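You operate a simulated robot arm through the tools that you are given. There is no shell and no other tool.

You are at the controls of a simulated robot arm. One attempt, no reset.

Task
Rub the post's copper foot bright, then bind on 3 turns of wire.
Fine: use the teal pad, then lead the purple bobbin round the post; both go back. What is to be rubbed or washed off counts as gone when no trace of it is left.

The check looks at the end state, three seconds after you hand in, the way a careful person would. Anything else that was tipped, shoved, dropped, spilled or broken makes it a failure.

Robot
A 6-joint arm with a two-finger gripper, fixed in place. Base frame: the origin is at the foot of the arm, x ahead of it, y to its left, z up; the work surface is at about z = 0.82. Units: m, rad, N and s.
Its first joint turns from -2.897 to 2.897 rad. Payload 3.43 kg.
The tool frame sits at the grasp point between the pads (the TCP): z along the fingers, y along the line on which they close. The tips reach 0.02 m beyond it. The gripper opens to 0.19 m. The gripper's body begins 0.248 m behind the TCP.
Orientation is that of the tool frame in the base frame, as a unit quaternion [w, x, y, z]. With the fingers straight down and closing along the base's y, the tool's x points along the base's -x, its y along +y and its z along -z.

Tools
- The arm moves only by the tool servo_tool. Its argument "targets" is a list of rows, each an object of numbers (a shift or turn left out is 0, a gripper value left out holds the last): "dx", "dy", "dz": the shift along the base's x, y, z in m; "wx", "wy", "wz": the turn, a rotation vector about the base's x, y, z in rad; "grip": the opening, from 0 (shut) to 1 (fully open). In form: [{"dx": .., "dy": .., "dz": .., "wx": .., "wy": .., "wz": .., "grip": ..}, ...]. A call has 1 to 20 rows; each row is the pose to reach, as a shift and turn from the pose commanded when the call began. Rows are played at 5 a second. More than 0.05 m and 0.15 rad between two rows, or a gripper value outside its range, and nothing of the call is played. Where a pose cannot be reached the arm comes as near as it can. A force on the tool above 40 N (or 10 N above the force at the start of the call, whichever is more), or a blocked arm, ends the call early, and 0.2 s more pass. The fingers move at their own pace (about 0.045 m/s each) and stop on an object; they squeeze with about 37 N. The grip force told is the motor's: it shows also when the fingers shut on nothing. Time passes only in rows, and 0.2 s behind the last, so rows that repeat a pose let the fingers close. It gives the time, the measured TCP pose, the force on the tool (base axes), the opening and the grip force at its end, in the units of the frame above (readings bear some noise), with the torque about the TCP (base axes, N m) and any sound that the robot's microphone picked up.
- Cameras (640 x 400 px; columns grow to the right, rows downward): "scene" is fixed at [0.0396, 0.6585, 1.4413]; the picture's right is [-0.35, -0.94, 0.00], its down [-0.48, 0.18, -0.86] and it looks along [0.81, -0.30, -0.51] (base axes); focal length 324 px, centre (320, 200). "wrist" rides on the gripper at [0.07, -0.009, -0.288] in the tool frame; the picture's right is [0.12, 0.99, 0.00], its down [-0.96, 0.12, -0.25] and it looks along [-0.25, 0.03, 0.97] (tool axes); focal length 261 px, centre (320, 200).
- get_image(camera): a new picture of that camera. The clock stands still meanwhile.
- move_column(by): slides the trunk up (or, below 0, down) by that many m; the arm rides with it, the base frame stays. It gives what a move gives, with no picture.
- pixel_to_xyz(camera, pixels): for up to 12 pixels [column, row] of the newest picture of that camera ("zoom" is the newest enlarged one), the place [x, y, z] in the base frame of the surface seen there, good to about 0.002 m, but the place of the scene camera against the robot may be out by one fixed shift of up to 0.018 m in any direction. The clock stands still meanwhile.
- inspect(camera, box): a new picture of the part [left, top, right, bottom] of that camera's present view, enlarged. The clock stands still meanwhile.
- finish_job(): hands the job in; it is judged then, once.

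Unless the task says otherwise, let go and move clear before handing in.

The tools are called after "Emit:" as a command line: name --argument value ..., lists and objects as JSON in quotes. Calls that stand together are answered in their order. servo_tool: Moves the arm, as the interface text tells. Its arguments: {"type":"object","properties":{"targets":{"type":"array","items":{"type":"object","properties":{"dx":{"type":"number"},"dy":{"type":"number"},"dz":{"type":"number"},"wx":{"type":"number"},"wy":{"type":"number"},"wz":{"type":"number"},"grip":{"type":"number"}}}}},"required":["targets"]} The other tools are called the same way: move_column (by) slides the trunk up or down; get_image (camera) takes a picture; pixel_to_xyz (camera, pixels) gives the place of the surface under pixels of a picture; inspect (camera, box) takes an enlarged picture of a part of a camera's view; finish_job () hands the job in.

At the start:

```text
time_s: 0.0
eef_pos: [0.7158, -0.0837, 1.1947]
ee_rot: [0.0, 0.0, 1.0, 0.001]
contact_force: [0.3, 0.3, 0.3]
wrist_torque: [0.03, -0.01, 0.0]
width: 0.19
grip_force: 0.1
trunk travel left (down, up): [-0.175, 0.065]
```

scene: 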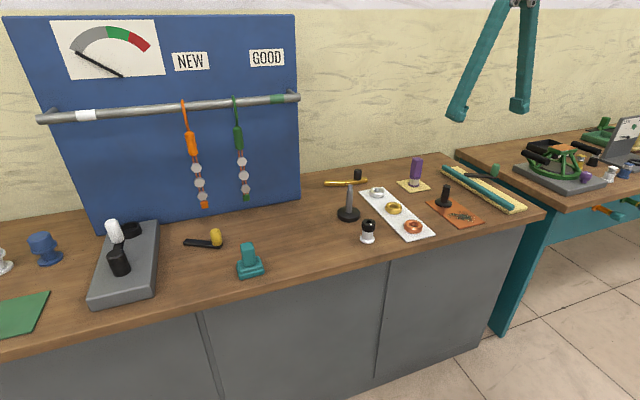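
wrist: 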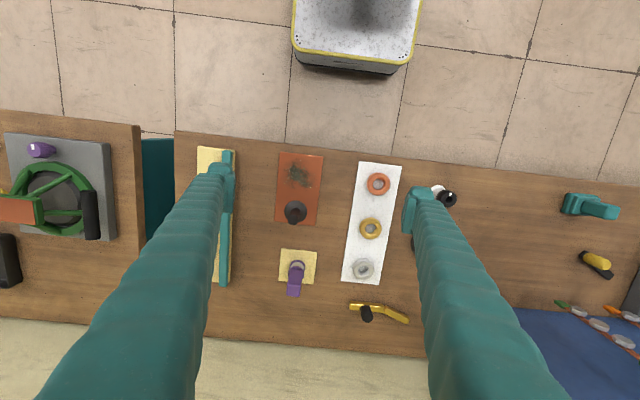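

The scene shows a copper plate with a dark post near (447,200), a purple bobbin near (416,170), and a teal item near (249,262), plus a teal strip at (483,190). I'll take enlarged views to identify the post, pad and bobbin.

Emit:
inspect --camera "scene" --box '[320, 140, 540, 260]'

Emit:
inspect --camera "scene" --box '[160, 180, 400, 320]'

Emit:
inspect --camera "wrist" --box '[180, 120, 460, 330]'

Emit:
inspect --camera "scene" --box '[0, 180, 240, 340]'

```text
2.91 times, centred on (430, 200) of scene
```

zoom: 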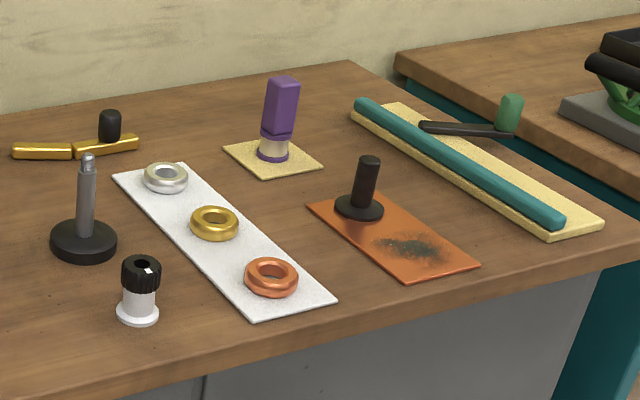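

```text
2.67 times, centred on (280, 250) of scene
```

zoom: 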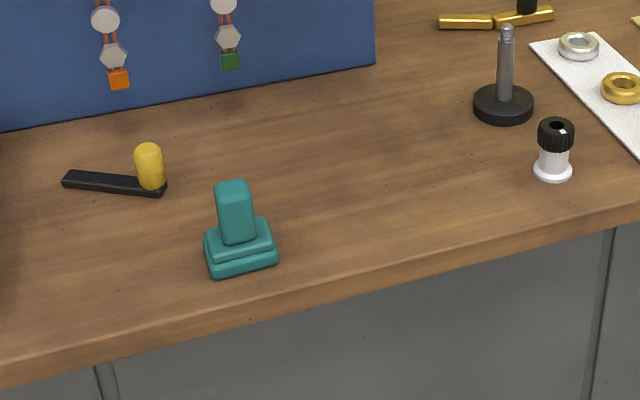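

```text
1.90 times, centred on (320, 225) of wrist
```

zoom: 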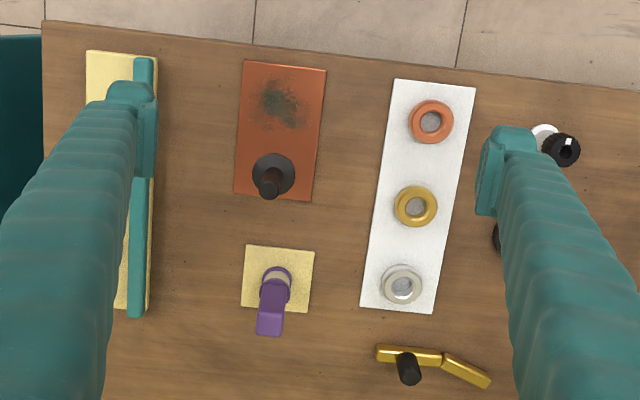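

```text
2.50 times, centred on (120, 260) of scene
```

zoom: 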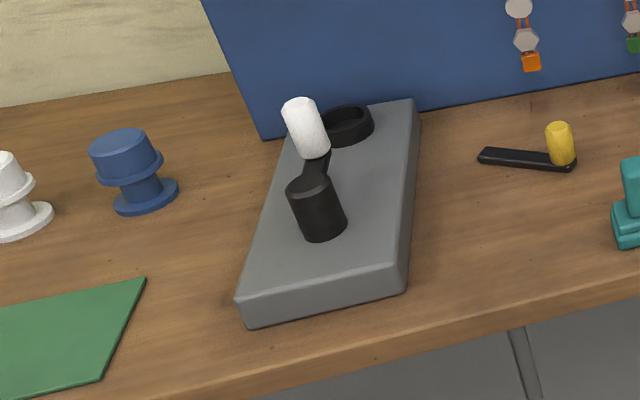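

The dark post stands on a copper plate with a dark stain at wrist (299,174). The teal pad with a handle is at scene (249,262), and the purple bobbin is at scene (416,172). I'll measure places with both cameras to find the scene camera's shift.

Emit:
pixel_to_xyz --camera "wrist" --pixels '[[281, 154], [322, 158], [314, 224], [277, 219], [299, 174], [292, 219], [303, 210], [294, 289], [297, 264], [283, 281], [575, 203], [600, 209]]'

Emit:
pixel_to_xyz --camera "scene" --pixels '[[427, 203], [482, 221], [464, 227], [446, 186], [443, 200], [416, 158], [414, 183], [413, 191], [247, 246], [250, 270], [240, 272], [264, 268]]'

```text
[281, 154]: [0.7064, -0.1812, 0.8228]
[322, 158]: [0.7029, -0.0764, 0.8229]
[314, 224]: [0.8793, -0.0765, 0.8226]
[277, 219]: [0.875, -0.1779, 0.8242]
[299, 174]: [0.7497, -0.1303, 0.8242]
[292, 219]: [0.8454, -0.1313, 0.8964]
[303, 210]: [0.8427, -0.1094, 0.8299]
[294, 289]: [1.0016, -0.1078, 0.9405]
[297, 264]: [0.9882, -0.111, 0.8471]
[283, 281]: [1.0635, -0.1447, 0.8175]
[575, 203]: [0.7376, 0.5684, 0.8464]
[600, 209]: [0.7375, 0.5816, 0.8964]
```

```text
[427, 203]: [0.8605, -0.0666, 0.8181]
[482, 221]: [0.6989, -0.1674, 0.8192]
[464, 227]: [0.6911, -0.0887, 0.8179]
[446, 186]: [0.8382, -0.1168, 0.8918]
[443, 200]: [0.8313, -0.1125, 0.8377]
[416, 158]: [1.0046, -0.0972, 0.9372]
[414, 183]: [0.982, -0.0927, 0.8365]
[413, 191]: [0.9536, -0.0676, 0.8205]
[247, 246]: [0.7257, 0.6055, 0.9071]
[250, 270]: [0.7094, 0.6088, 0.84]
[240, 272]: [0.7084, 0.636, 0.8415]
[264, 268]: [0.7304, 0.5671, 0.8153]
```

The scene camera appears shifted by about (-0.01, +0.013, -0.004) against the wrist readings. I'll measure the panel, bar and nearby objects so that the path to the teal pad is clear.

Emit:
pixel_to_xyz --camera "scene" --pixels '[[100, 228], [295, 200], [60, 117], [290, 97], [204, 205], [245, 198], [217, 236], [186, 243], [115, 228], [155, 228], [349, 190], [349, 214]]'

Emit:
pixel_to_xyz --camera "wrist" --pixels '[[445, 198], [570, 197], [570, 213], [590, 196], [612, 206], [585, 216], [600, 260], [620, 280], [532, 320], [567, 210]]'

Emit:
inspect --camera "wrist" --box '[520, 160, 640, 235]'

```text
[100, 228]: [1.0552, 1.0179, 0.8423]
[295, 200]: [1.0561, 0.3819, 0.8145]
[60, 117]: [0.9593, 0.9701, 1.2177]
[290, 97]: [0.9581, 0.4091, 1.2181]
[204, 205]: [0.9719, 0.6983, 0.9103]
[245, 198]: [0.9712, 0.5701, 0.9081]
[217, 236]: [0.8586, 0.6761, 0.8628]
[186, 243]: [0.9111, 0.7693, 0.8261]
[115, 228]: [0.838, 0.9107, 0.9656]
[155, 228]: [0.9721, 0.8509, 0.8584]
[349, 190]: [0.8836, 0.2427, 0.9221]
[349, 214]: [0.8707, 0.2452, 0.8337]
```

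```text
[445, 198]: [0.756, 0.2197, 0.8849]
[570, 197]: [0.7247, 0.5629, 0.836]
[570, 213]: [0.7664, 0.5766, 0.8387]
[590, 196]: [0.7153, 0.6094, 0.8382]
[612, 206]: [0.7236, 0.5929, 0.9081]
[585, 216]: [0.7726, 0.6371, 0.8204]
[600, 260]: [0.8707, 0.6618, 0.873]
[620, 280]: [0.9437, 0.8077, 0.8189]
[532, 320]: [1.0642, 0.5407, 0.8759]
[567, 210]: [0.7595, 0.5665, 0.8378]
```

```text
5.33 times, centred on (580, 198) of wrist
```

zoom: 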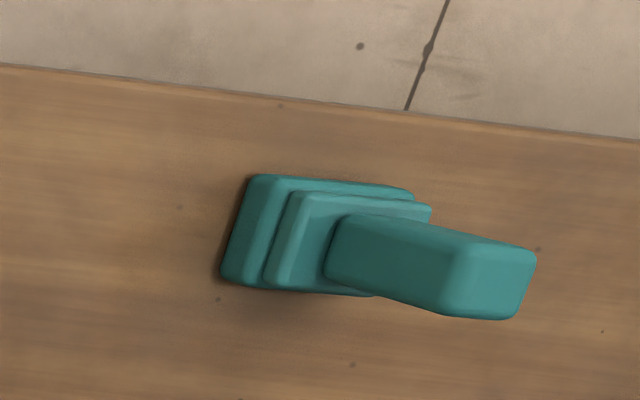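

The bar is at x≈0.97 and z≈1.22, well behind the pad at about (0.74, 0.59). I'll move across at the present height to stand above the teal pad.

Emit:
servo_tool --targets '[{"dx": 0.002, "dy": 0.045}, {"dx": 0.004, "dy": 0.09}, {"dx": 0.006, "dy": 0.135}, {"dx": 0.008, "dy": 0.18}, {"dx": 0.01, "dy": 0.225}, {"dx": 0.012, "dy": 0.27}, {"dx": 0.014, "dy": 0.315}, {"dx": 0.016, "dy": 0.36}, {"dx": 0.018, "dy": 0.405}, {"dx": 0.02, "dy": 0.45}, {"dx": 0.022, "dy": 0.495}, {"dx": 0.024, "dy": 0.54}, {"dx": 0.024, "dy": 0.585}, {"dx": 0.024, "dy": 0.63}, {"dx": 0.024, "dy": 0.67}, {"dx": 0.024, "dy": 0.67}]'

Emit:
get_image --camera "wrist"

Emit:
get_image --camera "scene"

```text
time_s: 3.4
eef_pos: [0.7407, 0.5878, 1.192]
ee_rot: [0.002, 0.001, 1.0, 0.001]
contact_force: [0.4, 0.2, -1.0]
wrist_torque: [-0.06, 0.06, 0.0]
width: 0.19
grip_force: 0.0
trunk travel left (down, up): [-0.175, 0.065]
```

```text
taken
```

wrist: 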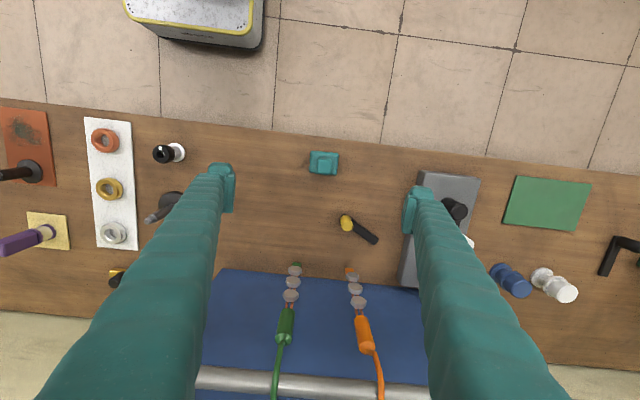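

```text
taken
```

scene: 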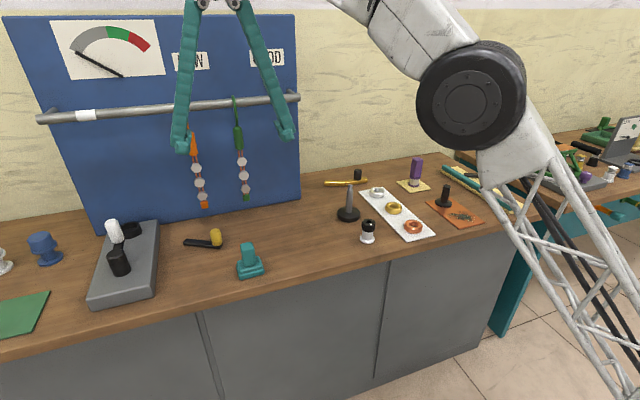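

The pad is now at wrist (324,163), nearly under the tool. I'll enlarge it to measure the handle's centre and angle.

Emit:
inspect --camera "wrist" --box '[292, 143, 356, 183]'

Emit:
pixel_to_xyz --camera "wrist" --pixels '[[324, 162], [324, 157], [311, 153], [339, 155], [337, 175], [310, 172], [319, 162], [329, 162]]'

```text
10.00 times, centred on (324, 163) of wrist
```

zoom: 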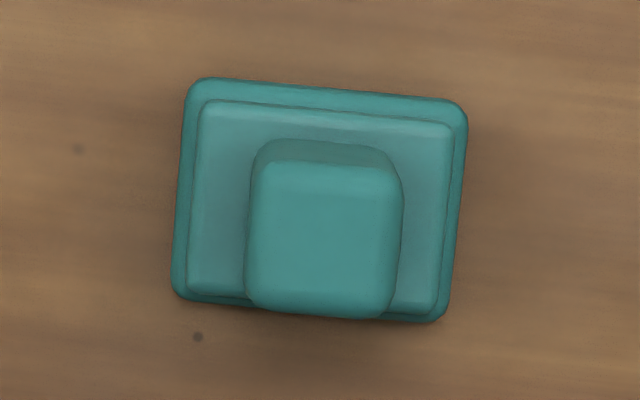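

```text
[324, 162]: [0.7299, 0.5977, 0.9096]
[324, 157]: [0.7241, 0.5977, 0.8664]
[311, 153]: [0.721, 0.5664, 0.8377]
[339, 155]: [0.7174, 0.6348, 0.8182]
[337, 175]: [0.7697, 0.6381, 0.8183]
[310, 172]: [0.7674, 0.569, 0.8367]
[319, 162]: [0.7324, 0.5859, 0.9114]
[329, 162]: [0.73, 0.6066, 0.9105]
```

The handle's top spans zoom (250–403, 160–318) and the pad's edges run nearly along the base axes. I'll measure the handle's edges and centre from this enlarged picture.

Emit:
pixel_to_xyz --camera "zoom" --pixels '[[326, 240], [270, 240], [385, 240], [326, 175], [326, 300], [200, 90], [455, 115], [435, 312], [182, 288], [220, 200], [430, 200]]'

```text
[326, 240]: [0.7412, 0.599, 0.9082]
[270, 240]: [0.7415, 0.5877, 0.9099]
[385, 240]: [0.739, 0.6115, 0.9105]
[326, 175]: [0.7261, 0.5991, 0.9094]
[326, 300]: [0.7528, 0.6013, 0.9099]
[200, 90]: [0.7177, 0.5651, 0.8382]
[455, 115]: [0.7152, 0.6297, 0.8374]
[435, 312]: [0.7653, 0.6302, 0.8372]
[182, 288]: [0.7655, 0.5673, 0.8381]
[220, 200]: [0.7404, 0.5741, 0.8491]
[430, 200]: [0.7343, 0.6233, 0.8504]
```

The handle is about 0.032 m square, centred at (0.740, 0.599) with its top at z=0.910; the slab's top is at 0.85. I'll descend with the fingers partly closed to TCP z≈0.878, stopping just short first at z≈0.95 to look.

Emit:
servo_tool --targets '[{"dy": 0.012, "dz": -0.04, "grip": 0.45}, {"dy": 0.012, "dz": -0.08}, {"dy": 0.012, "dz": -0.12}, {"dy": 0.012, "dz": -0.16}, {"dy": 0.012, "dz": -0.2}, {"dy": 0.012, "dz": -0.24}, {"dy": 0.012, "dz": -0.24}]'

Emit:
get_image --camera "wrist"

Emit:
inspect --camera "scene" --box '[180, 180, 340, 300]'

```text
time_s: 5.0
eef_pos: [0.7385, 0.5991, 0.9547]
ee_rot: [0.001, 0.001, 1.0, 0.0]
contact_force: [0.0, -0.1, 0.6]
wrist_torque: [-0.01, 0.01, -0.03]
width: 0.0856
grip_force: 0.0
trunk travel left (down, up): [-0.175, 0.065]
```

```text
taken
```

wrist: 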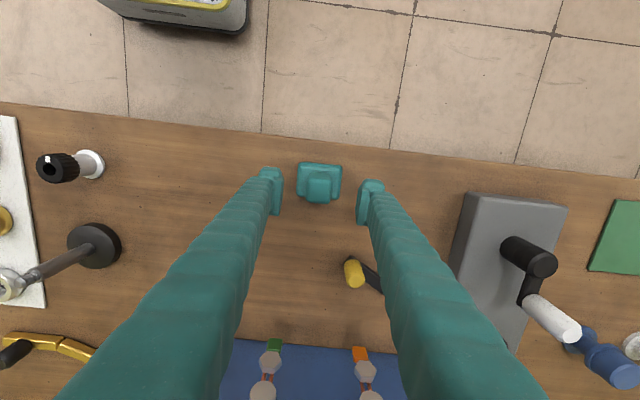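

```text
3.33 times, centred on (260, 240) of scene
```

zoom: 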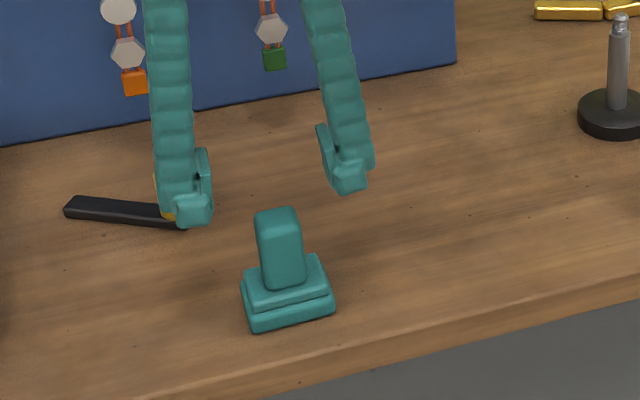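

The fingers at wrist columns 275 and 365 straddle the handle at (319,186) evenly. I'll go down to TCP z≈0.878 and close on the handle.

Emit:
servo_tool --targets '[{"dx": 0.001, "dz": -0.03}, {"dx": 0.001, "dz": -0.055}, {"dx": 0.001, "dz": -0.076}, {"dx": 0.001, "dz": -0.076, "grip": 0.2}, {"dx": 0.001, "dz": -0.076, "grip": 0.1}, {"dx": 0.001, "dz": -0.076, "grip": 0.0}, {"dx": 0.001, "dz": -0.076}, {"dx": 0.001, "dz": -0.076}, {"dx": 0.001, "dz": -0.076}, {"dx": 0.001, "dz": -0.076}]'

Emit:
get_image --camera "wrist"

```text
time_s: 7.2
eef_pos: [0.7406, 0.6, 0.8803]
ee_rot: [0.0, 0.0, 1.0, 0.0]
contact_force: [0.1, 0.6, 0.0]
wrist_torque: [-0.01, -0.02, 0.01]
width: 0.033
grip_force: 37.0
trunk travel left (down, up): [-0.175, 0.065]
```

```text
taken
```

wrist: 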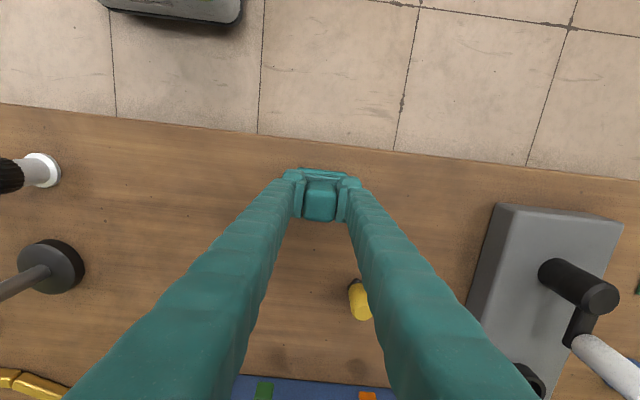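

The handle is gripped (width 0.033, 37 N), with TCP at (0.7406, 0.600, 0.880) on the bench. I'll lift it and carry it over to stand above the stain.

Emit:
servo_tool --targets '[{"dz": 0.04}, {"dz": 0.08}, {"dz": 0.12}, {"dz": 0.16}, {"dz": 0.18, "dy": -0.04}, {"dz": 0.18, "dy": -0.085}, {"dz": 0.18, "dy": -0.13}, {"dz": 0.18, "dy": -0.175}, {"dz": 0.18, "dy": -0.22}, {"dz": 0.18, "dy": -0.265}, {"dz": 0.18, "dy": -0.31}, {"dz": 0.18, "dy": -0.355}, {"dz": 0.18, "dy": -0.4}, {"dz": 0.18, "dy": -0.445}, {"dz": 0.18, "dy": -0.49}, {"dz": 0.18, "dy": -0.535}, {"dz": 0.18, "dy": -0.58}, {"dz": 0.18, "dy": -0.625}, {"dz": 0.18, "dy": -0.67}, {"dz": 0.18, "dy": -0.7}]'

Emit:
get_image --camera "wrist"

Emit:
get_image --camera "scene"

```text
time_s: 11.4
eef_pos: [0.7394, -0.1035, 1.0598]
ee_rot: [-0.001, -0.001, 1.0, 0.0]
contact_force: [0.6, 1.1, -1.8]
wrist_torque: [-0.11, -0.02, 0.0]
width: 0.033
grip_force: 37.3
trunk travel left (down, up): [-0.175, 0.065]
```

```text
taken
```

wrist: 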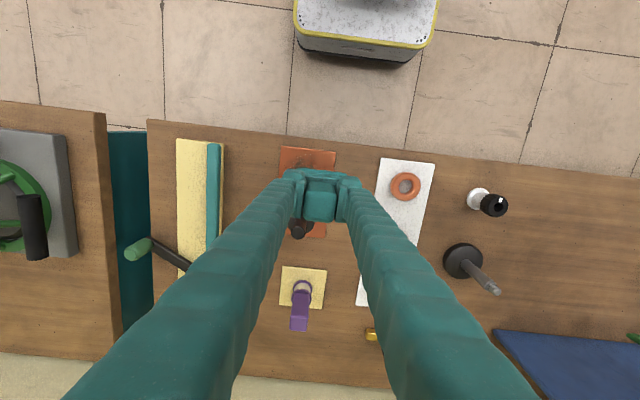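

```text
taken
```

scene: 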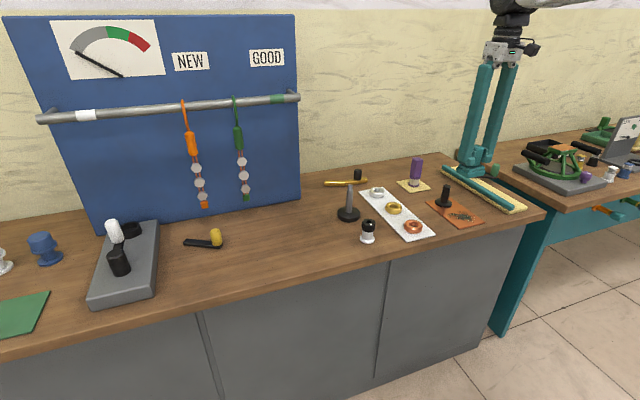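

The pad is held over the copper plate near scene (480,170). I'll enlarge the stain in the scene view and measure its extents.

Emit:
inspect --camera "scene" --box '[416, 176, 496, 236]'

```text
6.67 times, centred on (456, 206) of scene
```

zoom: 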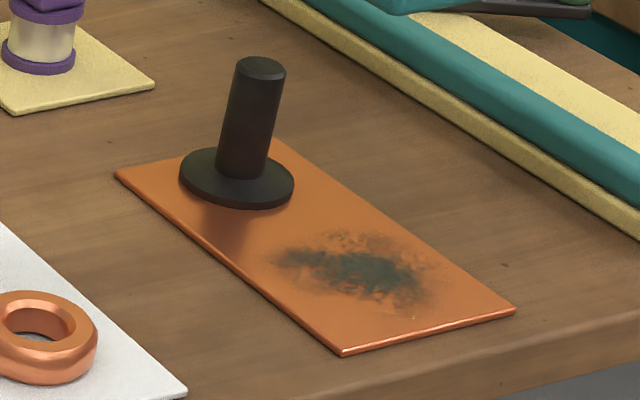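

Emit:
pixel_to_xyz --camera "zoom" --pixels '[[118, 175], [340, 353], [513, 311], [280, 140], [355, 270], [278, 262], [335, 238], [430, 262], [415, 312], [350, 295], [237, 205], [262, 65]]'

```text
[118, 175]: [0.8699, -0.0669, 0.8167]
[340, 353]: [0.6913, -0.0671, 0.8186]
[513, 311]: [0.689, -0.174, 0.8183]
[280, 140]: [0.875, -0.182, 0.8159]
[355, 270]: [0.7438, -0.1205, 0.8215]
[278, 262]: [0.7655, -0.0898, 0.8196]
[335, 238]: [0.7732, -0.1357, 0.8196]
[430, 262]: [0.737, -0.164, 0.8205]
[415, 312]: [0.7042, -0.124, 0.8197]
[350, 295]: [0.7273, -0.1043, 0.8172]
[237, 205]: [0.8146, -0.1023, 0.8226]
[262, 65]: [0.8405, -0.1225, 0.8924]
```

With the shift corrected, the stain covers about x 0.71–0.79, y -0.175 to -0.095, and the post's flange begins near x≈0.81. I'll bring the pad down over the stain's middle at (0.750, -0.131), stopping just above the plate.

Emit:
servo_tool --targets '[{"dx": 0.005, "dy": -0.015, "dz": -0.03}, {"dx": 0.009, "dy": -0.029, "dz": -0.07}, {"dx": 0.009, "dy": -0.029, "dz": -0.11}, {"dx": 0.009, "dy": -0.029, "dz": -0.14}, {"dx": 0.009, "dy": -0.029, "dz": -0.16}, {"dx": 0.009, "dy": -0.029, "dz": -0.165}, {"dx": 0.009, "dy": -0.029, "dz": -0.165}]'

Emit:
inspect --camera "scene" --box '[416, 166, 496, 236]'

Emit:
get_image --camera "wrist"

```text
time_s: 13.0
eef_pos: [0.7479, -0.1304, 0.8942]
ee_rot: [0.0, 0.002, 1.0, 0.0]
contact_force: [0.1, -0.3, -1.5]
wrist_torque: [0.0, 0.05, 0.01]
width: 0.0327
grip_force: 36.6
trunk travel left (down, up): [-0.175, 0.065]
```

```text
5.71 times, centred on (456, 201) of scene
```

zoom: 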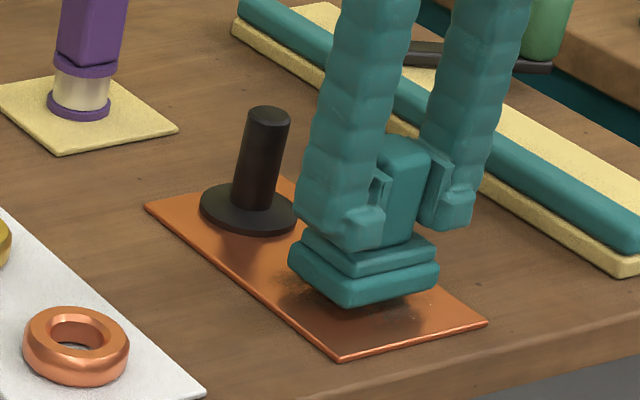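

```text
taken
```

wrist: 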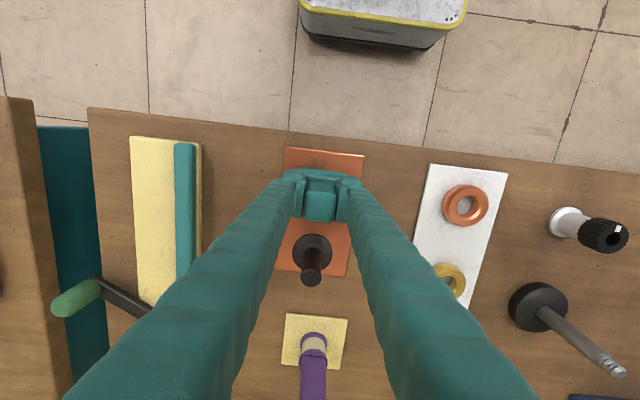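

The pad hovers about 9 mm above the plate, clear of the post's flange. I'll step down in 2 mm steps to feel the contact.

Emit:
servo_tool --targets '[{"dz": -0.003}, {"dz": -0.005}, {"dz": -0.007}, {"dz": -0.008}, {"dz": -0.009}, {"dz": -0.01}, {"dz": -0.01}]'

```text
time_s: 14.6
eef_pos: [0.7498, -0.1302, 0.8847]
ee_rot: [0.001, 0.0, 1.0, -0.001]
contact_force: [-0.5, 0.2, -0.9]
wrist_torque: [0.0, -0.02, -0.03]
width: 0.033
grip_force: 37.6
trunk travel left (down, up): [-0.175, 0.065]
```

No contact is felt yet at TCP z=0.8847. I'll keep stepping down by 1 mm.

Emit:
servo_tool --targets '[{"dz": -0.001}, {"dz": -0.002}, {"dz": -0.003}, {"dz": -0.003}]'

```text
time_s: 15.5
eef_pos: [0.7497, -0.13, 0.883]
ee_rot: [0.002, 0.0, 1.0, -0.001]
contact_force: [-7.5, 3.5, 21.1]
wrist_torque: [0.11, 0.67, -0.06]
width: 0.0326
grip_force: 37.4
trunk travel left (down, up): [-0.175, 0.065]
stopped in row 4: the force on the tool passed its limit at 42 N (the readings are from after the stop); the commanded pose is now the measured one
```

Contact came at TCP z≈0.883, with 21 N now pressing. I'll ease off by half a millimetre and make gentle strokes over the stain.

Emit:
servo_tool --targets '[{"dz": 0.0005}, {"dx": 0.008, "dz": 0.0005}, {"dx": 0.016, "dz": 0.0005}, {"dx": 0.022, "dz": 0.0005}, {"dx": 0.012, "dz": 0.0005}, {"dx": 0.002, "dz": 0.0005}, {"dx": -0.008, "dz": 0.0005}, {"dx": -0.018, "dz": 0.0005}, {"dx": -0.025, "dz": 0.0005}]'

Emit:
inspect --camera "scene" --box '[416, 166, 496, 236]'

```text
time_s: 17.7
eef_pos: [0.7258, -0.1293, 0.8835]
ee_rot: [0.004, 0.0, 1.0, -0.001]
contact_force: [-1.6, 4.0, 16.2]
wrist_torque: [0.13, 0.39, -0.07]
width: 0.0328
grip_force: 36.4
trunk travel left (down, up): [-0.175, 0.065]
stopped in row 9: the force on the tool passed its limit at 41 N (the readings are from after the stop); the commanded pose is now the measured one
```

```text
5.71 times, centred on (456, 201) of scene
```

zoom: 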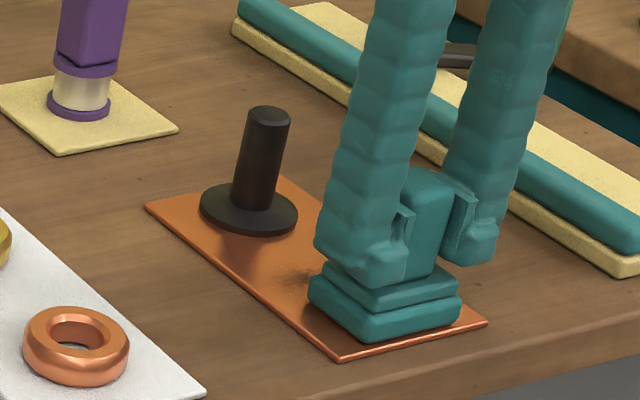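

The strokes work: the stain's remaining part shows at zoom (300,275). I'll continue with raster strokes at a slightly lighter press.

Emit:
servo_tool --targets '[{"dz": 0.0005}, {"dx": 0.0, "dy": -0.01, "dz": 0.0005}, {"dx": 0.0, "dy": -0.02, "dz": 0.0005}, {"dx": 0.01, "dy": -0.022, "dz": 0.0005}, {"dx": 0.02, "dy": -0.022, "dz": 0.0005}, {"dx": 0.03, "dy": -0.022, "dz": 0.0005}, {"dx": 0.04, "dy": -0.022, "dz": 0.0005}, {"dx": 0.049, "dy": -0.022, "dz": 0.0005}, {"dx": 0.049, "dy": -0.012, "dz": 0.0005}, {"dx": 0.049, "dy": -0.002, "dz": 0.0005}, {"dx": 0.049, "dy": 0.01, "dz": 0.0005}, {"dx": 0.049, "dy": 0.022, "dz": 0.0005}, {"dx": 0.039, "dy": 0.022, "dz": 0.0005}, {"dx": 0.029, "dy": 0.022, "dz": 0.0005}, {"dx": 0.019, "dy": 0.022, "dz": 0.0005}, {"dx": 0.009, "dy": 0.022, "dz": 0.0005}, {"dx": 0.0, "dy": 0.022, "dz": 0.0005}, {"dx": 0.0, "dy": 0.012, "dz": 0.0005}, {"dx": 0.0, "dy": 0.0, "dz": 0.0005}]'

Emit:
inspect --camera "scene" --box '[416, 166, 496, 236]'

```text
time_s: 21.7
eef_pos: [0.726, -0.1285, 0.8834]
ee_rot: [0.002, 0.0, 1.0, -0.001]
contact_force: [0.5, 4.1, 11.9]
wrist_torque: [0.11, 0.03, -0.07]
width: 0.0322
grip_force: 37.2
trunk travel left (down, up): [-0.175, 0.065]
```

```text
5.71 times, centred on (456, 201) of scene
```

zoom: 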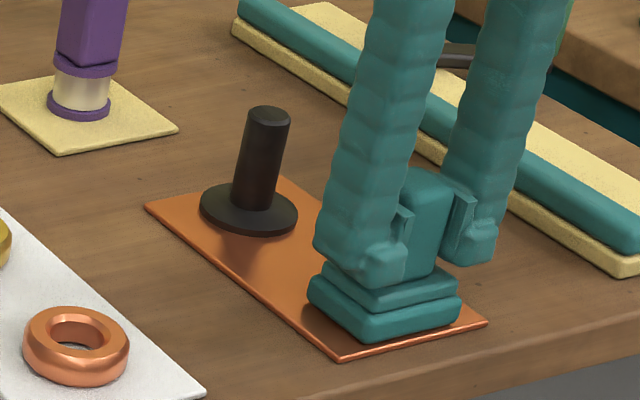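

The uncovered part at zoom (300,275) is now clean, with a steady press of about 12 N. I'll make one more raster in the other direction, including the middle, then lift to look.

Emit:
servo_tool --targets '[{"dx": -0.004, "dy": -0.012}, {"dx": -0.004, "dy": -0.024}, {"dx": 0.008, "dy": -0.024}, {"dx": 0.01, "dy": -0.012}, {"dx": 0.01, "dy": 0.0}, {"dx": 0.01, "dy": 0.012}, {"dx": 0.01, "dy": 0.024}, {"dx": 0.022, "dy": 0.022}, {"dx": 0.024, "dy": 0.01}, {"dx": 0.024, "dy": -0.002}, {"dx": 0.024, "dy": -0.014}, {"dx": 0.024, "dy": -0.026}, {"dx": 0.036, "dy": -0.026}, {"dx": 0.038, "dy": -0.014}, {"dx": 0.038, "dy": -0.002}, {"dx": 0.038, "dy": 0.01}, {"dx": 0.038, "dy": 0.022}, {"dx": 0.03, "dy": 0.012}, {"dx": 0.024, "dy": 0.002}]'

Emit:
servo_tool --targets '[{"dz": 0.004}, {"dz": 0.03}, {"dz": 0.07}, {"dz": 0.12}, {"dz": 0.16}, {"dz": 0.18}, {"dz": 0.18}]'

Emit:
inspect --camera "scene" --box '[416, 166, 496, 236]'

Emit:
get_image --camera "wrist"

```text
time_s: 25.7
eef_pos: [0.7514, -0.127, 0.8838]
ee_rot: [0.003, 0.0, 1.0, -0.001]
contact_force: [0.2, 2.4, 5.9]
wrist_torque: [0.09, 0.01, -0.04]
width: 0.0327
grip_force: 36.8
trunk travel left (down, up): [-0.175, 0.065]
```

```text
time_s: 27.3
eef_pos: [0.7493, -0.1285, 1.0645]
ee_rot: [0.003, 0.0, 1.0, -0.001]
contact_force: [1.2, -0.4, -0.6]
wrist_torque: [0.01, -0.04, -0.03]
width: 0.0328
grip_force: 37.4
trunk travel left (down, up): [-0.175, 0.065]
```

```text
5.71 times, centred on (456, 201) of scene
```

zoom: 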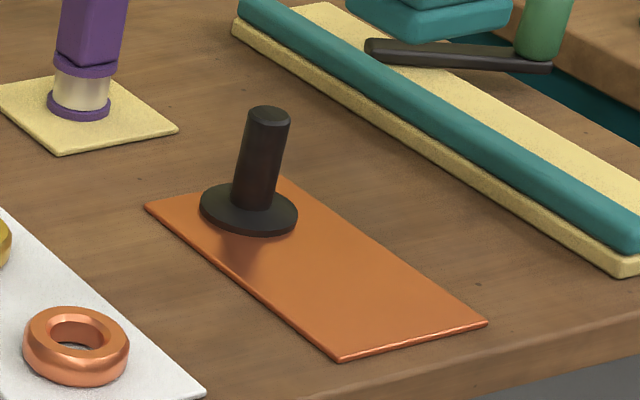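

```text
taken
```

wrist: 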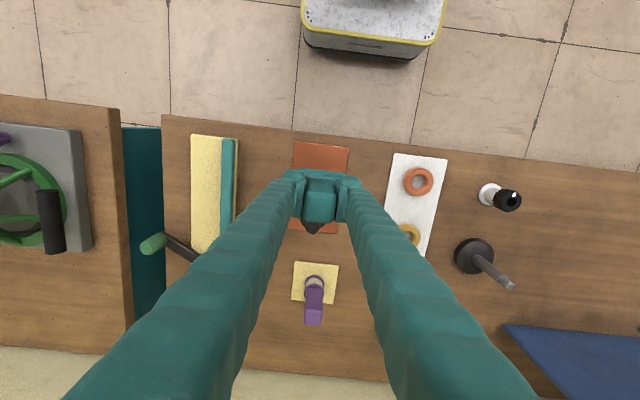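

The plate looks clean. I'll enlarge it further to check for any trace before taking the pad back.

Emit:
inspect --camera "scene" --box '[432, 196, 484, 230]'

Emit:
inspect --camera "wrist" --box '[280, 130, 360, 180]'

```text
11.76 times, centred on (458, 213) of scene
```

zoom: 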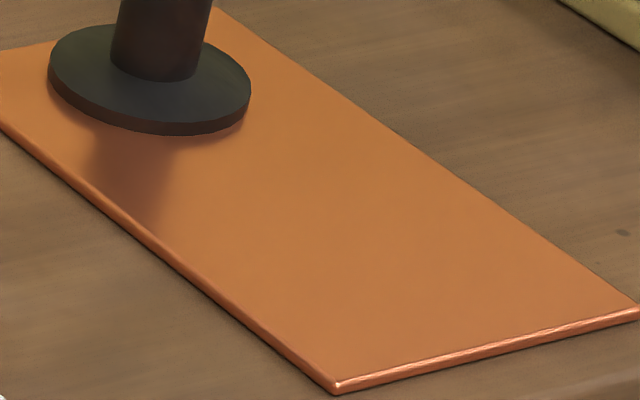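

```text
8.00 times, centred on (320, 155) of wrist
```

zoom: 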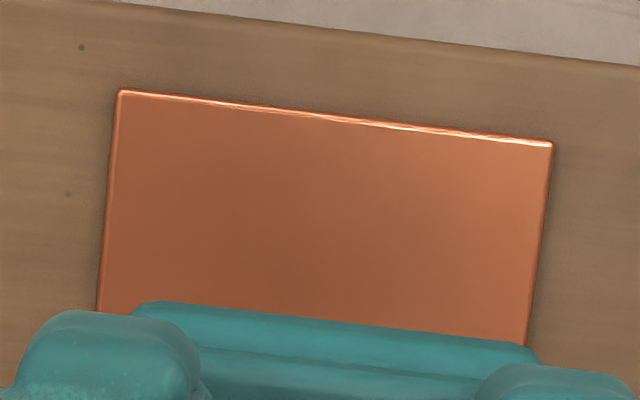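

No trace is left on the copper. I'll carry the pad back over its first place at (0.741, 0.599).

Emit:
servo_tool --targets '[{"dy": 0.03, "dz": 0.0}, {"dy": 0.07}, {"dx": -0.001, "dy": 0.11}, {"dx": -0.002, "dy": 0.15}, {"dx": -0.003, "dy": 0.195}, {"dx": -0.004, "dy": 0.24}, {"dx": -0.005, "dy": 0.285}, {"dx": -0.006, "dy": 0.33}, {"dx": -0.007, "dy": 0.375}, {"dx": -0.008, "dy": 0.42}, {"dx": -0.009, "dy": 0.465}, {"dx": -0.009, "dy": 0.51}, {"dx": -0.009, "dy": 0.555}, {"dx": -0.009, "dy": 0.6}, {"dx": -0.009, "dy": 0.64}, {"dx": -0.009, "dy": 0.68}, {"dx": -0.009, "dy": 0.71}, {"dx": -0.009, "dy": 0.7256}, {"dx": -0.009, "dy": 0.7256}]'

Emit:
get_image --camera "wrist"

```text
time_s: 31.3
eef_pos: [0.7405, 0.5991, 1.0629]
ee_rot: [0.002, 0.0, 1.0, -0.001]
contact_force: [0.0, 0.6, -1.6]
wrist_torque: [-0.01, 0.03, 0.02]
width: 0.0327
grip_force: 37.3
trunk travel left (down, up): [-0.175, 0.065]
```

```text
taken
```

wrist: 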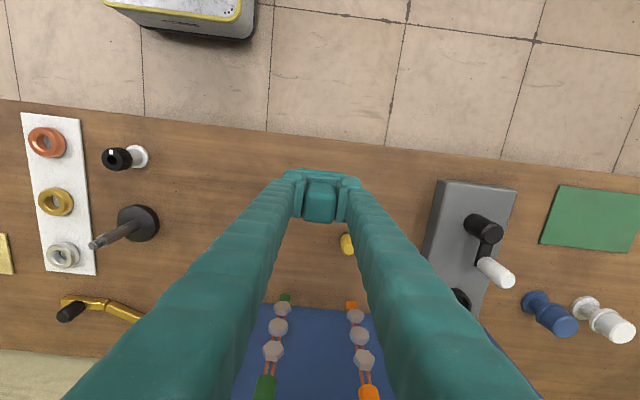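

The pad is above its first place. I'll lower it to just above the bench, then step down to feel contact.

Emit:
servo_tool --targets '[{"dz": -0.04}, {"dz": -0.08}, {"dz": -0.12}, {"dz": -0.15}, {"dz": -0.17}, {"dz": -0.178}, {"dz": -0.181}, {"dz": -0.183}, {"dz": -0.184}, {"dz": -0.184}]'

```text
time_s: 33.5
eef_pos: [0.7416, 0.5975, 0.8776]
ee_rot: [0.003, 0.0, 1.0, -0.001]
contact_force: [-0.3, 0.3, -1.2]
wrist_torque: [0.01, -0.03, -0.06]
width: 0.0327
grip_force: 37.0
trunk travel left (down, up): [-0.175, 0.065]
```

No contact yet at commanded z≈0.880. I'll step down half a millimetre at a time.

Emit:
servo_tool --targets '[{"dz": -0.0006}, {"dz": -0.0012}, {"dz": -0.0012}]'

```text
time_s: 34.3
eef_pos: [0.7416, 0.5972, 0.8794]
ee_rot: [0.003, 0.0, 1.0, 0.001]
contact_force: [-3.3, -0.1, 4.6]
wrist_torque: [0.02, 0.05, 0.0]
width: 0.0326
grip_force: 36.4
trunk travel left (down, up): [-0.175, 0.065]
```

Contact is felt (4.6 N) with the TCP at (0.7416, 0.597), so the pad stands on the bench. I'll open the fingers and rise.

Emit:
servo_tool --targets '[{"grip": 0.25}, {"grip": 0.4}, {"grip": 0.45}, {"grip": 0.45}, {"grip": 0.45}]'

Emit:
servo_tool --targets '[{"dz": 0.03}, {"dz": 0.06}, {"dz": 0.1}, {"dz": 0.14}, {"dz": 0.18}, {"dz": 0.22}, {"dz": 0.26}, {"dz": 0.3}, {"dz": 0.3}]'

Emit:
get_image --camera "wrist"

Emit:
inspect --camera "scene" --box '[180, 180, 340, 300]'

```text
time_s: 35.5
eef_pos: [0.7412, 0.5976, 0.8776]
ee_rot: [0.003, 0.0, 1.0, -0.001]
contact_force: [0.0, -0.6, -0.8]
wrist_torque: [0.01, 0.0, 0.02]
width: 0.0855
grip_force: 0.0
trunk travel left (down, up): [-0.175, 0.065]
```

```text
time_s: 37.5
eef_pos: [0.7449, 0.5979, 1.1804]
ee_rot: [0.003, 0.001, 1.0, -0.001]
contact_force: [0.3, 0.0, -0.5]
wrist_torque: [-0.06, 0.07, -0.01]
width: 0.0852
grip_force: 0.1
trunk travel left (down, up): [-0.175, 0.065]
```

```text
taken
```

wrist: 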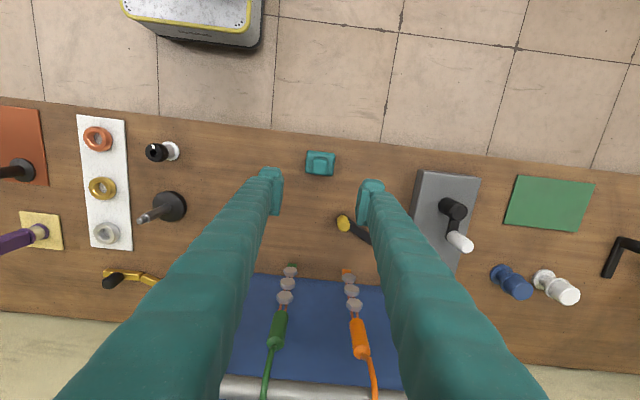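

```text
3.33 times, centred on (260, 240) of scene
```

zoom: 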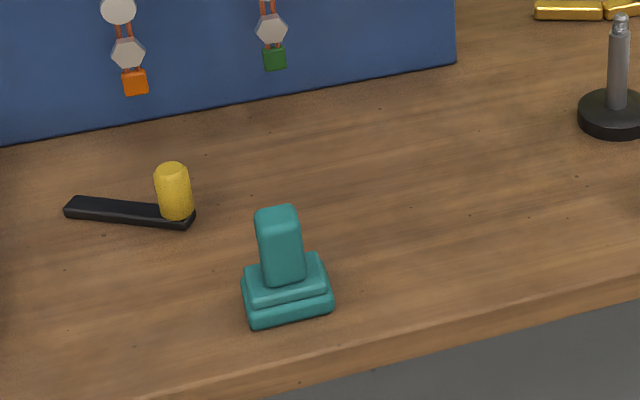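

The pad is back on its place at scene (250,262). I'll now cross to stand near the bobbin for a closer look, moving y first and x once clear of the bar.

Emit:
servo_tool --targets '[{"dy": -0.04}, {"dy": -0.085}, {"dy": -0.13}, {"dy": -0.175}, {"dy": -0.22}, {"dy": -0.265}, {"dy": -0.31}, {"dy": -0.355}, {"dy": -0.4}, {"dy": -0.445}, {"dy": -0.49, "dx": 0.01}, {"dy": -0.53, "dx": 0.03}, {"dy": -0.57, "dx": 0.05}, {"dy": -0.61, "dx": 0.07}, {"dy": -0.65, "dx": 0.09}, {"dy": -0.69, "dx": 0.1}, {"dy": -0.71, "dx": 0.11}, {"dy": -0.71, "dx": 0.11}]'

Emit:
get_image --camera "wrist"

Emit:
get_image --camera "scene"

```text
time_s: 41.3
eef_pos: [0.8532, -0.1133, 1.179]
ee_rot: [0.002, 0.0, 1.0, 0.0]
contact_force: [1.3, -0.2, 0.5]
wrist_torque: [0.0, 0.02, 0.0]
width: 0.0855
grip_force: 0.0
trunk travel left (down, up): [-0.175, 0.065]
```

```text
taken
```

wrist: 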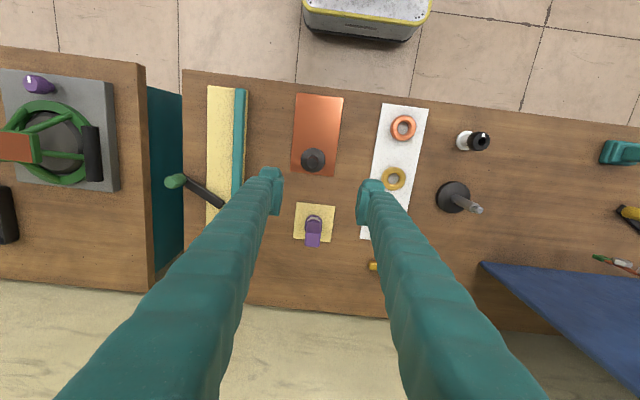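

```text
taken
```

scene: 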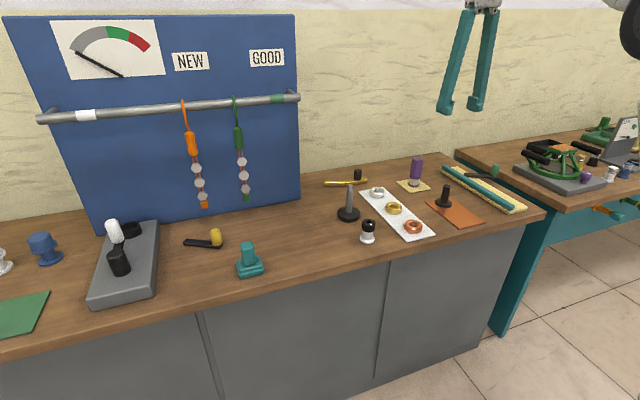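

Emit:
inspect --camera "wrist" --box '[282, 195, 346, 255]'

Emit:
inspect --camera "wrist" --box '[282, 130, 346, 190]'

```text
6.67 times, centred on (314, 225) of wrist
```

zoom: 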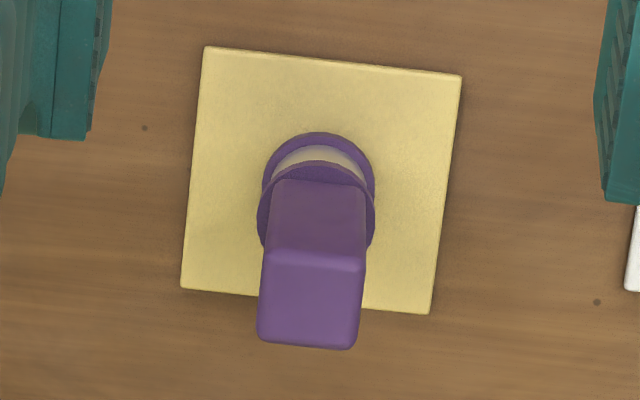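

```text
6.67 times, centred on (314, 160) of wrist
```

zoom: 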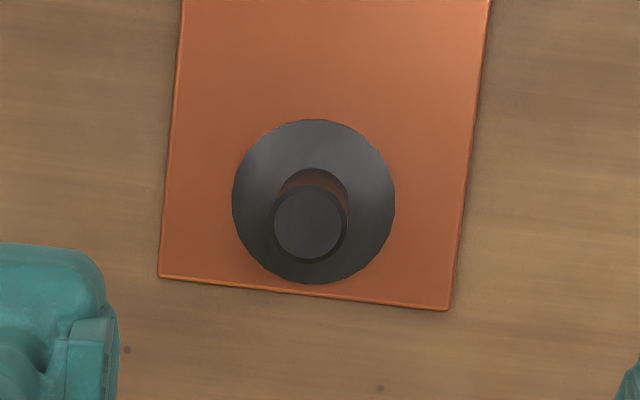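

I see the bobbin's purple handle (zoom 258–365 wide) on its yellow mat, and the post with its flange on the copper. I'll measure the post's places first, then the bobbin's.

Emit:
pixel_to_xyz --camera "zoom" --pixels '[[308, 224], [308, 190], [308, 255], [278, 224], [338, 224], [314, 122], [236, 200], [392, 200], [310, 278], [162, 272], [448, 306], [320, 50]]'

Emit:
pixel_to_xyz --camera "wrist" --pixels '[[313, 231], [313, 242], [306, 237], [319, 238], [313, 236], [314, 217], [314, 221], [306, 222], [322, 222], [297, 203], [335, 206], [331, 241]]'

```text
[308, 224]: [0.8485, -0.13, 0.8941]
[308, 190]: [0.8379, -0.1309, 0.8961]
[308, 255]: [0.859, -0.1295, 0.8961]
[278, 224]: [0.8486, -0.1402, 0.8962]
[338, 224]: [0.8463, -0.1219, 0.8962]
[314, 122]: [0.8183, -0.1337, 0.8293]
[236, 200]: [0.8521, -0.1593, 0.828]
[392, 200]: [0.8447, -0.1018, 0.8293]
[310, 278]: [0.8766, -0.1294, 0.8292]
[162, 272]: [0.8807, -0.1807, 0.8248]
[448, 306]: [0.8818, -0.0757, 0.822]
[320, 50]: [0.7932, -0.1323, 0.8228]
```

```text
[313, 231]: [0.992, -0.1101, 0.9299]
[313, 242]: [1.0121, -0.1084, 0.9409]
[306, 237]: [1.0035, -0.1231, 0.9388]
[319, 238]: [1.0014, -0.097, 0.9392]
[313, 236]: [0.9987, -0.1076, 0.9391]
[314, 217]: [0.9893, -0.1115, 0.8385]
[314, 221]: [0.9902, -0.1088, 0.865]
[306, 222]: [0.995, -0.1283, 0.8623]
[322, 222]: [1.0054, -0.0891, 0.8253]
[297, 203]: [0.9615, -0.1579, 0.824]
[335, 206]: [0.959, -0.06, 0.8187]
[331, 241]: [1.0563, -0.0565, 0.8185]
```

The post's shaft centre is about (0.848, -0.131), its radius about 0.011 and its top at z=0.896; the bobbin sits near (1.008, -0.108). I'll measure the bobbin's handle edges in an enlarged view, and nearby clearances.

Emit:
inspect --camera "wrist" --box '[282, 195, 346, 255]'

Emit:
pixel_to_xyz --camera "zoom" --pixels '[[262, 300], [360, 300], [310, 256], [310, 262], [306, 342], [270, 230], [364, 230], [318, 135], [318, 180], [318, 150], [210, 52], [425, 308]]'

Emit:
pixel_to_xyz --camera "wrist" --pixels '[[373, 266], [378, 160], [362, 235], [394, 178], [243, 180], [244, 100], [212, 195], [310, 310], [300, 340]]'

```text
6.67 times, centred on (314, 225) of wrist
```

zoom: 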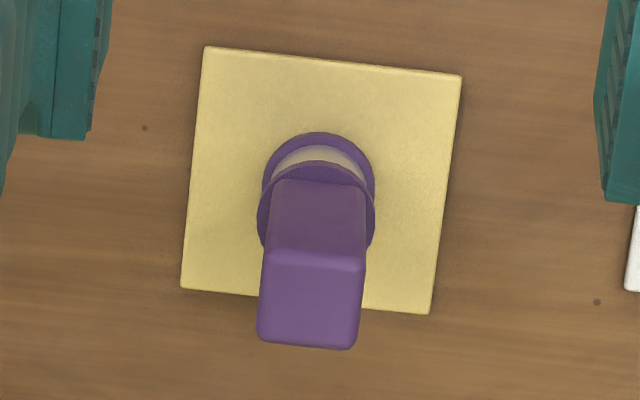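

```text
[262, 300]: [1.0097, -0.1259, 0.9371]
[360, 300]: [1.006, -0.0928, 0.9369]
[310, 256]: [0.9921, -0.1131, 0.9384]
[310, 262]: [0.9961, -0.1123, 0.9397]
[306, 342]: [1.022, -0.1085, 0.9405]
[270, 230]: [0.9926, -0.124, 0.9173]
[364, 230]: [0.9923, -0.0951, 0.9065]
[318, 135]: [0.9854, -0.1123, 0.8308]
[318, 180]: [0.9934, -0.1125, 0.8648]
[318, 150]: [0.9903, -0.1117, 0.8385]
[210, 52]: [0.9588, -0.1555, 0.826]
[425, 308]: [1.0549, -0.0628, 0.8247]
```

```text
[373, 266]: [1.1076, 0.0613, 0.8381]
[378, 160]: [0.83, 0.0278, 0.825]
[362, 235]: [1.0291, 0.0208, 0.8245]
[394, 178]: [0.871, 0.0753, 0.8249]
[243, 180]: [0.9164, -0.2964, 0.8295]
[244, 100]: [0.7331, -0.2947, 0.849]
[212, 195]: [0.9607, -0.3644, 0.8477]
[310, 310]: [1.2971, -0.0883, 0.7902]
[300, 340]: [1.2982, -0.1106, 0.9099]
```

The handle is about 0.032 m square, centred at (1.007, -0.1095), with its top at z=0.940 and the spool's flange top at 0.866. I'll move above it at the present height to test the reach.

Emit:
servo_tool --targets '[{"dx": 0.035, "dy": 0.002}, {"dx": 0.07, "dy": 0.002}, {"dx": 0.105, "dy": 0.002}, {"dx": 0.135, "dy": 0.002}, {"dx": 0.156, "dy": 0.002}, {"dx": 0.156, "dy": 0.002}, {"dx": 0.156, "dy": 0.002}]'

Emit:
get_image --camera "wrist"

```text
time_s: 42.9
eef_pos: [0.9908, -0.1095, 1.1617]
ee_rot: [0.007, 0.0, 1.0, -0.001]
contact_force: [0.1, 0.6, 0.4]
wrist_torque: [0.02, -0.05, 0.01]
width: 0.0856
grip_force: 0.1
out of reach, approached as far as the arm can: row 4, 5, 6, 7
trunk travel left (down, up): [-0.175, 0.065]
```

```text
taken
```

wrist: 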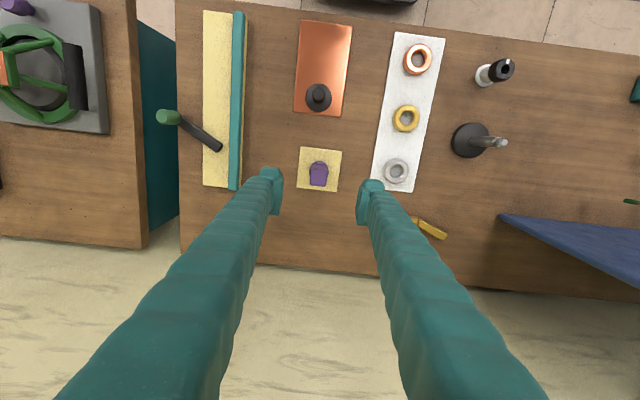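

At this height the arm reaches only x=0.991 (row 4 onward was out of reach), while the bobbin at wrist (318,174) needs x≈1.007. I'll go lower, still above the handle, to see whether the reach grows.

Emit:
servo_tool --targets '[{"dz": -0.04}, {"dz": -0.08}, {"dz": -0.12}, {"dz": -0.15}, {"dz": -0.16}, {"dz": -0.16}]'

```text
time_s: 44.3
eef_pos: [0.992, -0.1078, 1.0028]
ee_rot: [0.003, 0.0, 1.0, -0.001]
contact_force: [0.8, -0.2, -1.0]
wrist_torque: [0.0, 0.01, 0.01]
width: 0.0856
grip_force: 0.0
trunk travel left (down, up): [-0.175, 0.065]
```

The commanded pose follows the reached one, and at z=1.003 there is no reach warning. I'll move 15 mm further out.

Emit:
servo_tool --targets '[{"dx": 0.008, "dy": -0.001}, {"dx": 0.015, "dy": -0.001}, {"dx": 0.015, "dy": -0.001}, {"dx": 0.015, "dy": -0.001}]'

Emit:
get_image --camera "wrist"

Emit:
inspect --camera "scene" --box '[366, 110, 486, 210]'

```text
time_s: 45.3
eef_pos: [1.0072, -0.1086, 1.0025]
ee_rot: [0.002, 0.0, 1.0, -0.001]
contact_force: [0.8, 0.2, 0.5]
wrist_torque: [0.0, 0.01, 0.02]
width: 0.0855
grip_force: 0.0
trunk travel left (down, up): [-0.175, 0.065]
```

```text
taken
```

wrist: 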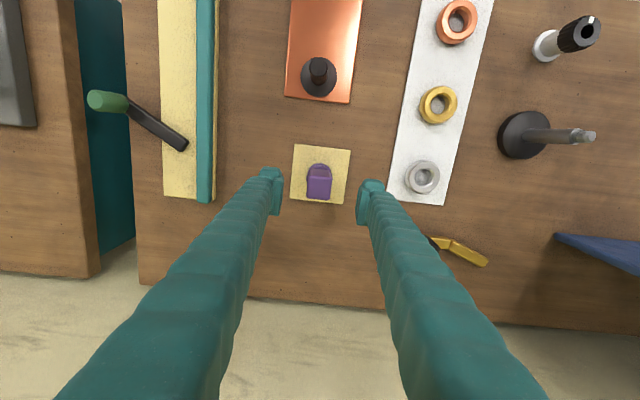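

```text
4.00 times, centred on (426, 160) of scene
```

zoom: 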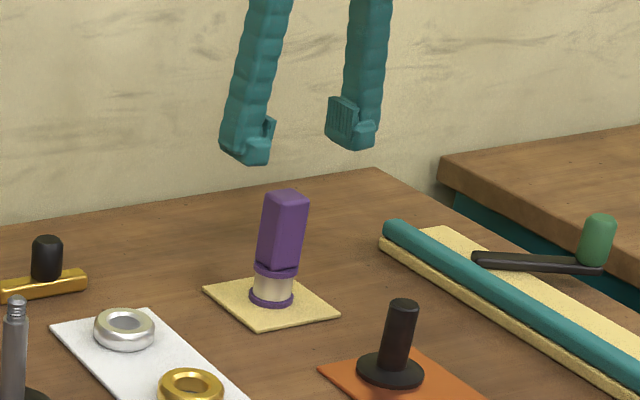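

The arm now stands at (1.007, -0.109, 1.003), with the handle at wrist (319,183) between the fingers. I'll re-measure the handle from this view before going down.

Emit:
inspect --camera "wrist" --box '[290, 155, 350, 205]'

Emit:
pixel_to_xyz --camera "wrist" --pixels '[[310, 190], [329, 190], [319, 181], [319, 197], [319, 189], [319, 164], [311, 176], [329, 176], [348, 148], [292, 200]]'

```text
8.00 times, centred on (320, 180) of wrist
```

zoom: 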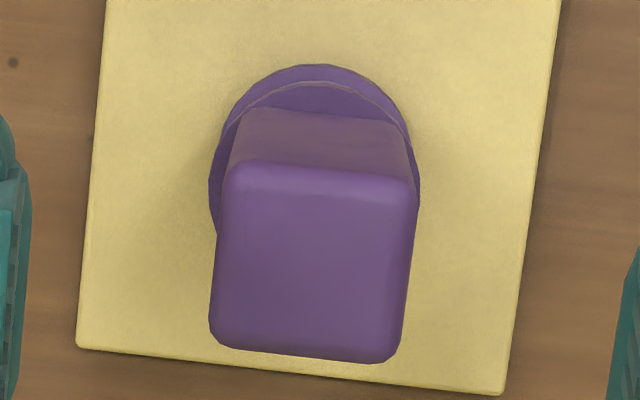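

```text
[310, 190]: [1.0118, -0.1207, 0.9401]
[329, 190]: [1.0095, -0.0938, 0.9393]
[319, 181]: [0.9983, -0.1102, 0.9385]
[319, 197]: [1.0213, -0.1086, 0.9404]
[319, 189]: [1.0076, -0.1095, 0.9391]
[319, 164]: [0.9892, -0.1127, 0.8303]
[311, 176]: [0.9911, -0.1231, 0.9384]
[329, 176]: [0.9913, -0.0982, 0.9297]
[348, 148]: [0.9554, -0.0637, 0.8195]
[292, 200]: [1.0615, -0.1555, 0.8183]
```

The handle's centre is confirmed at (1.007, -0.109). I'll go down in two stages, watching the reach.

Emit:
servo_tool --targets '[{"dz": -0.02}, {"dz": -0.04}, {"dz": -0.055}, {"dz": -0.055}]'

```text
time_s: 46.3
eef_pos: [1.0079, -0.1118, 0.9478]
ee_rot: [0.003, 0.0, 1.0, 0.0]
contact_force: [-0.4, -0.3, -0.2]
wrist_torque: [-0.03, 0.0, 0.02]
width: 0.0855
grip_force: 0.1
trunk travel left (down, up): [-0.175, 0.065]
```

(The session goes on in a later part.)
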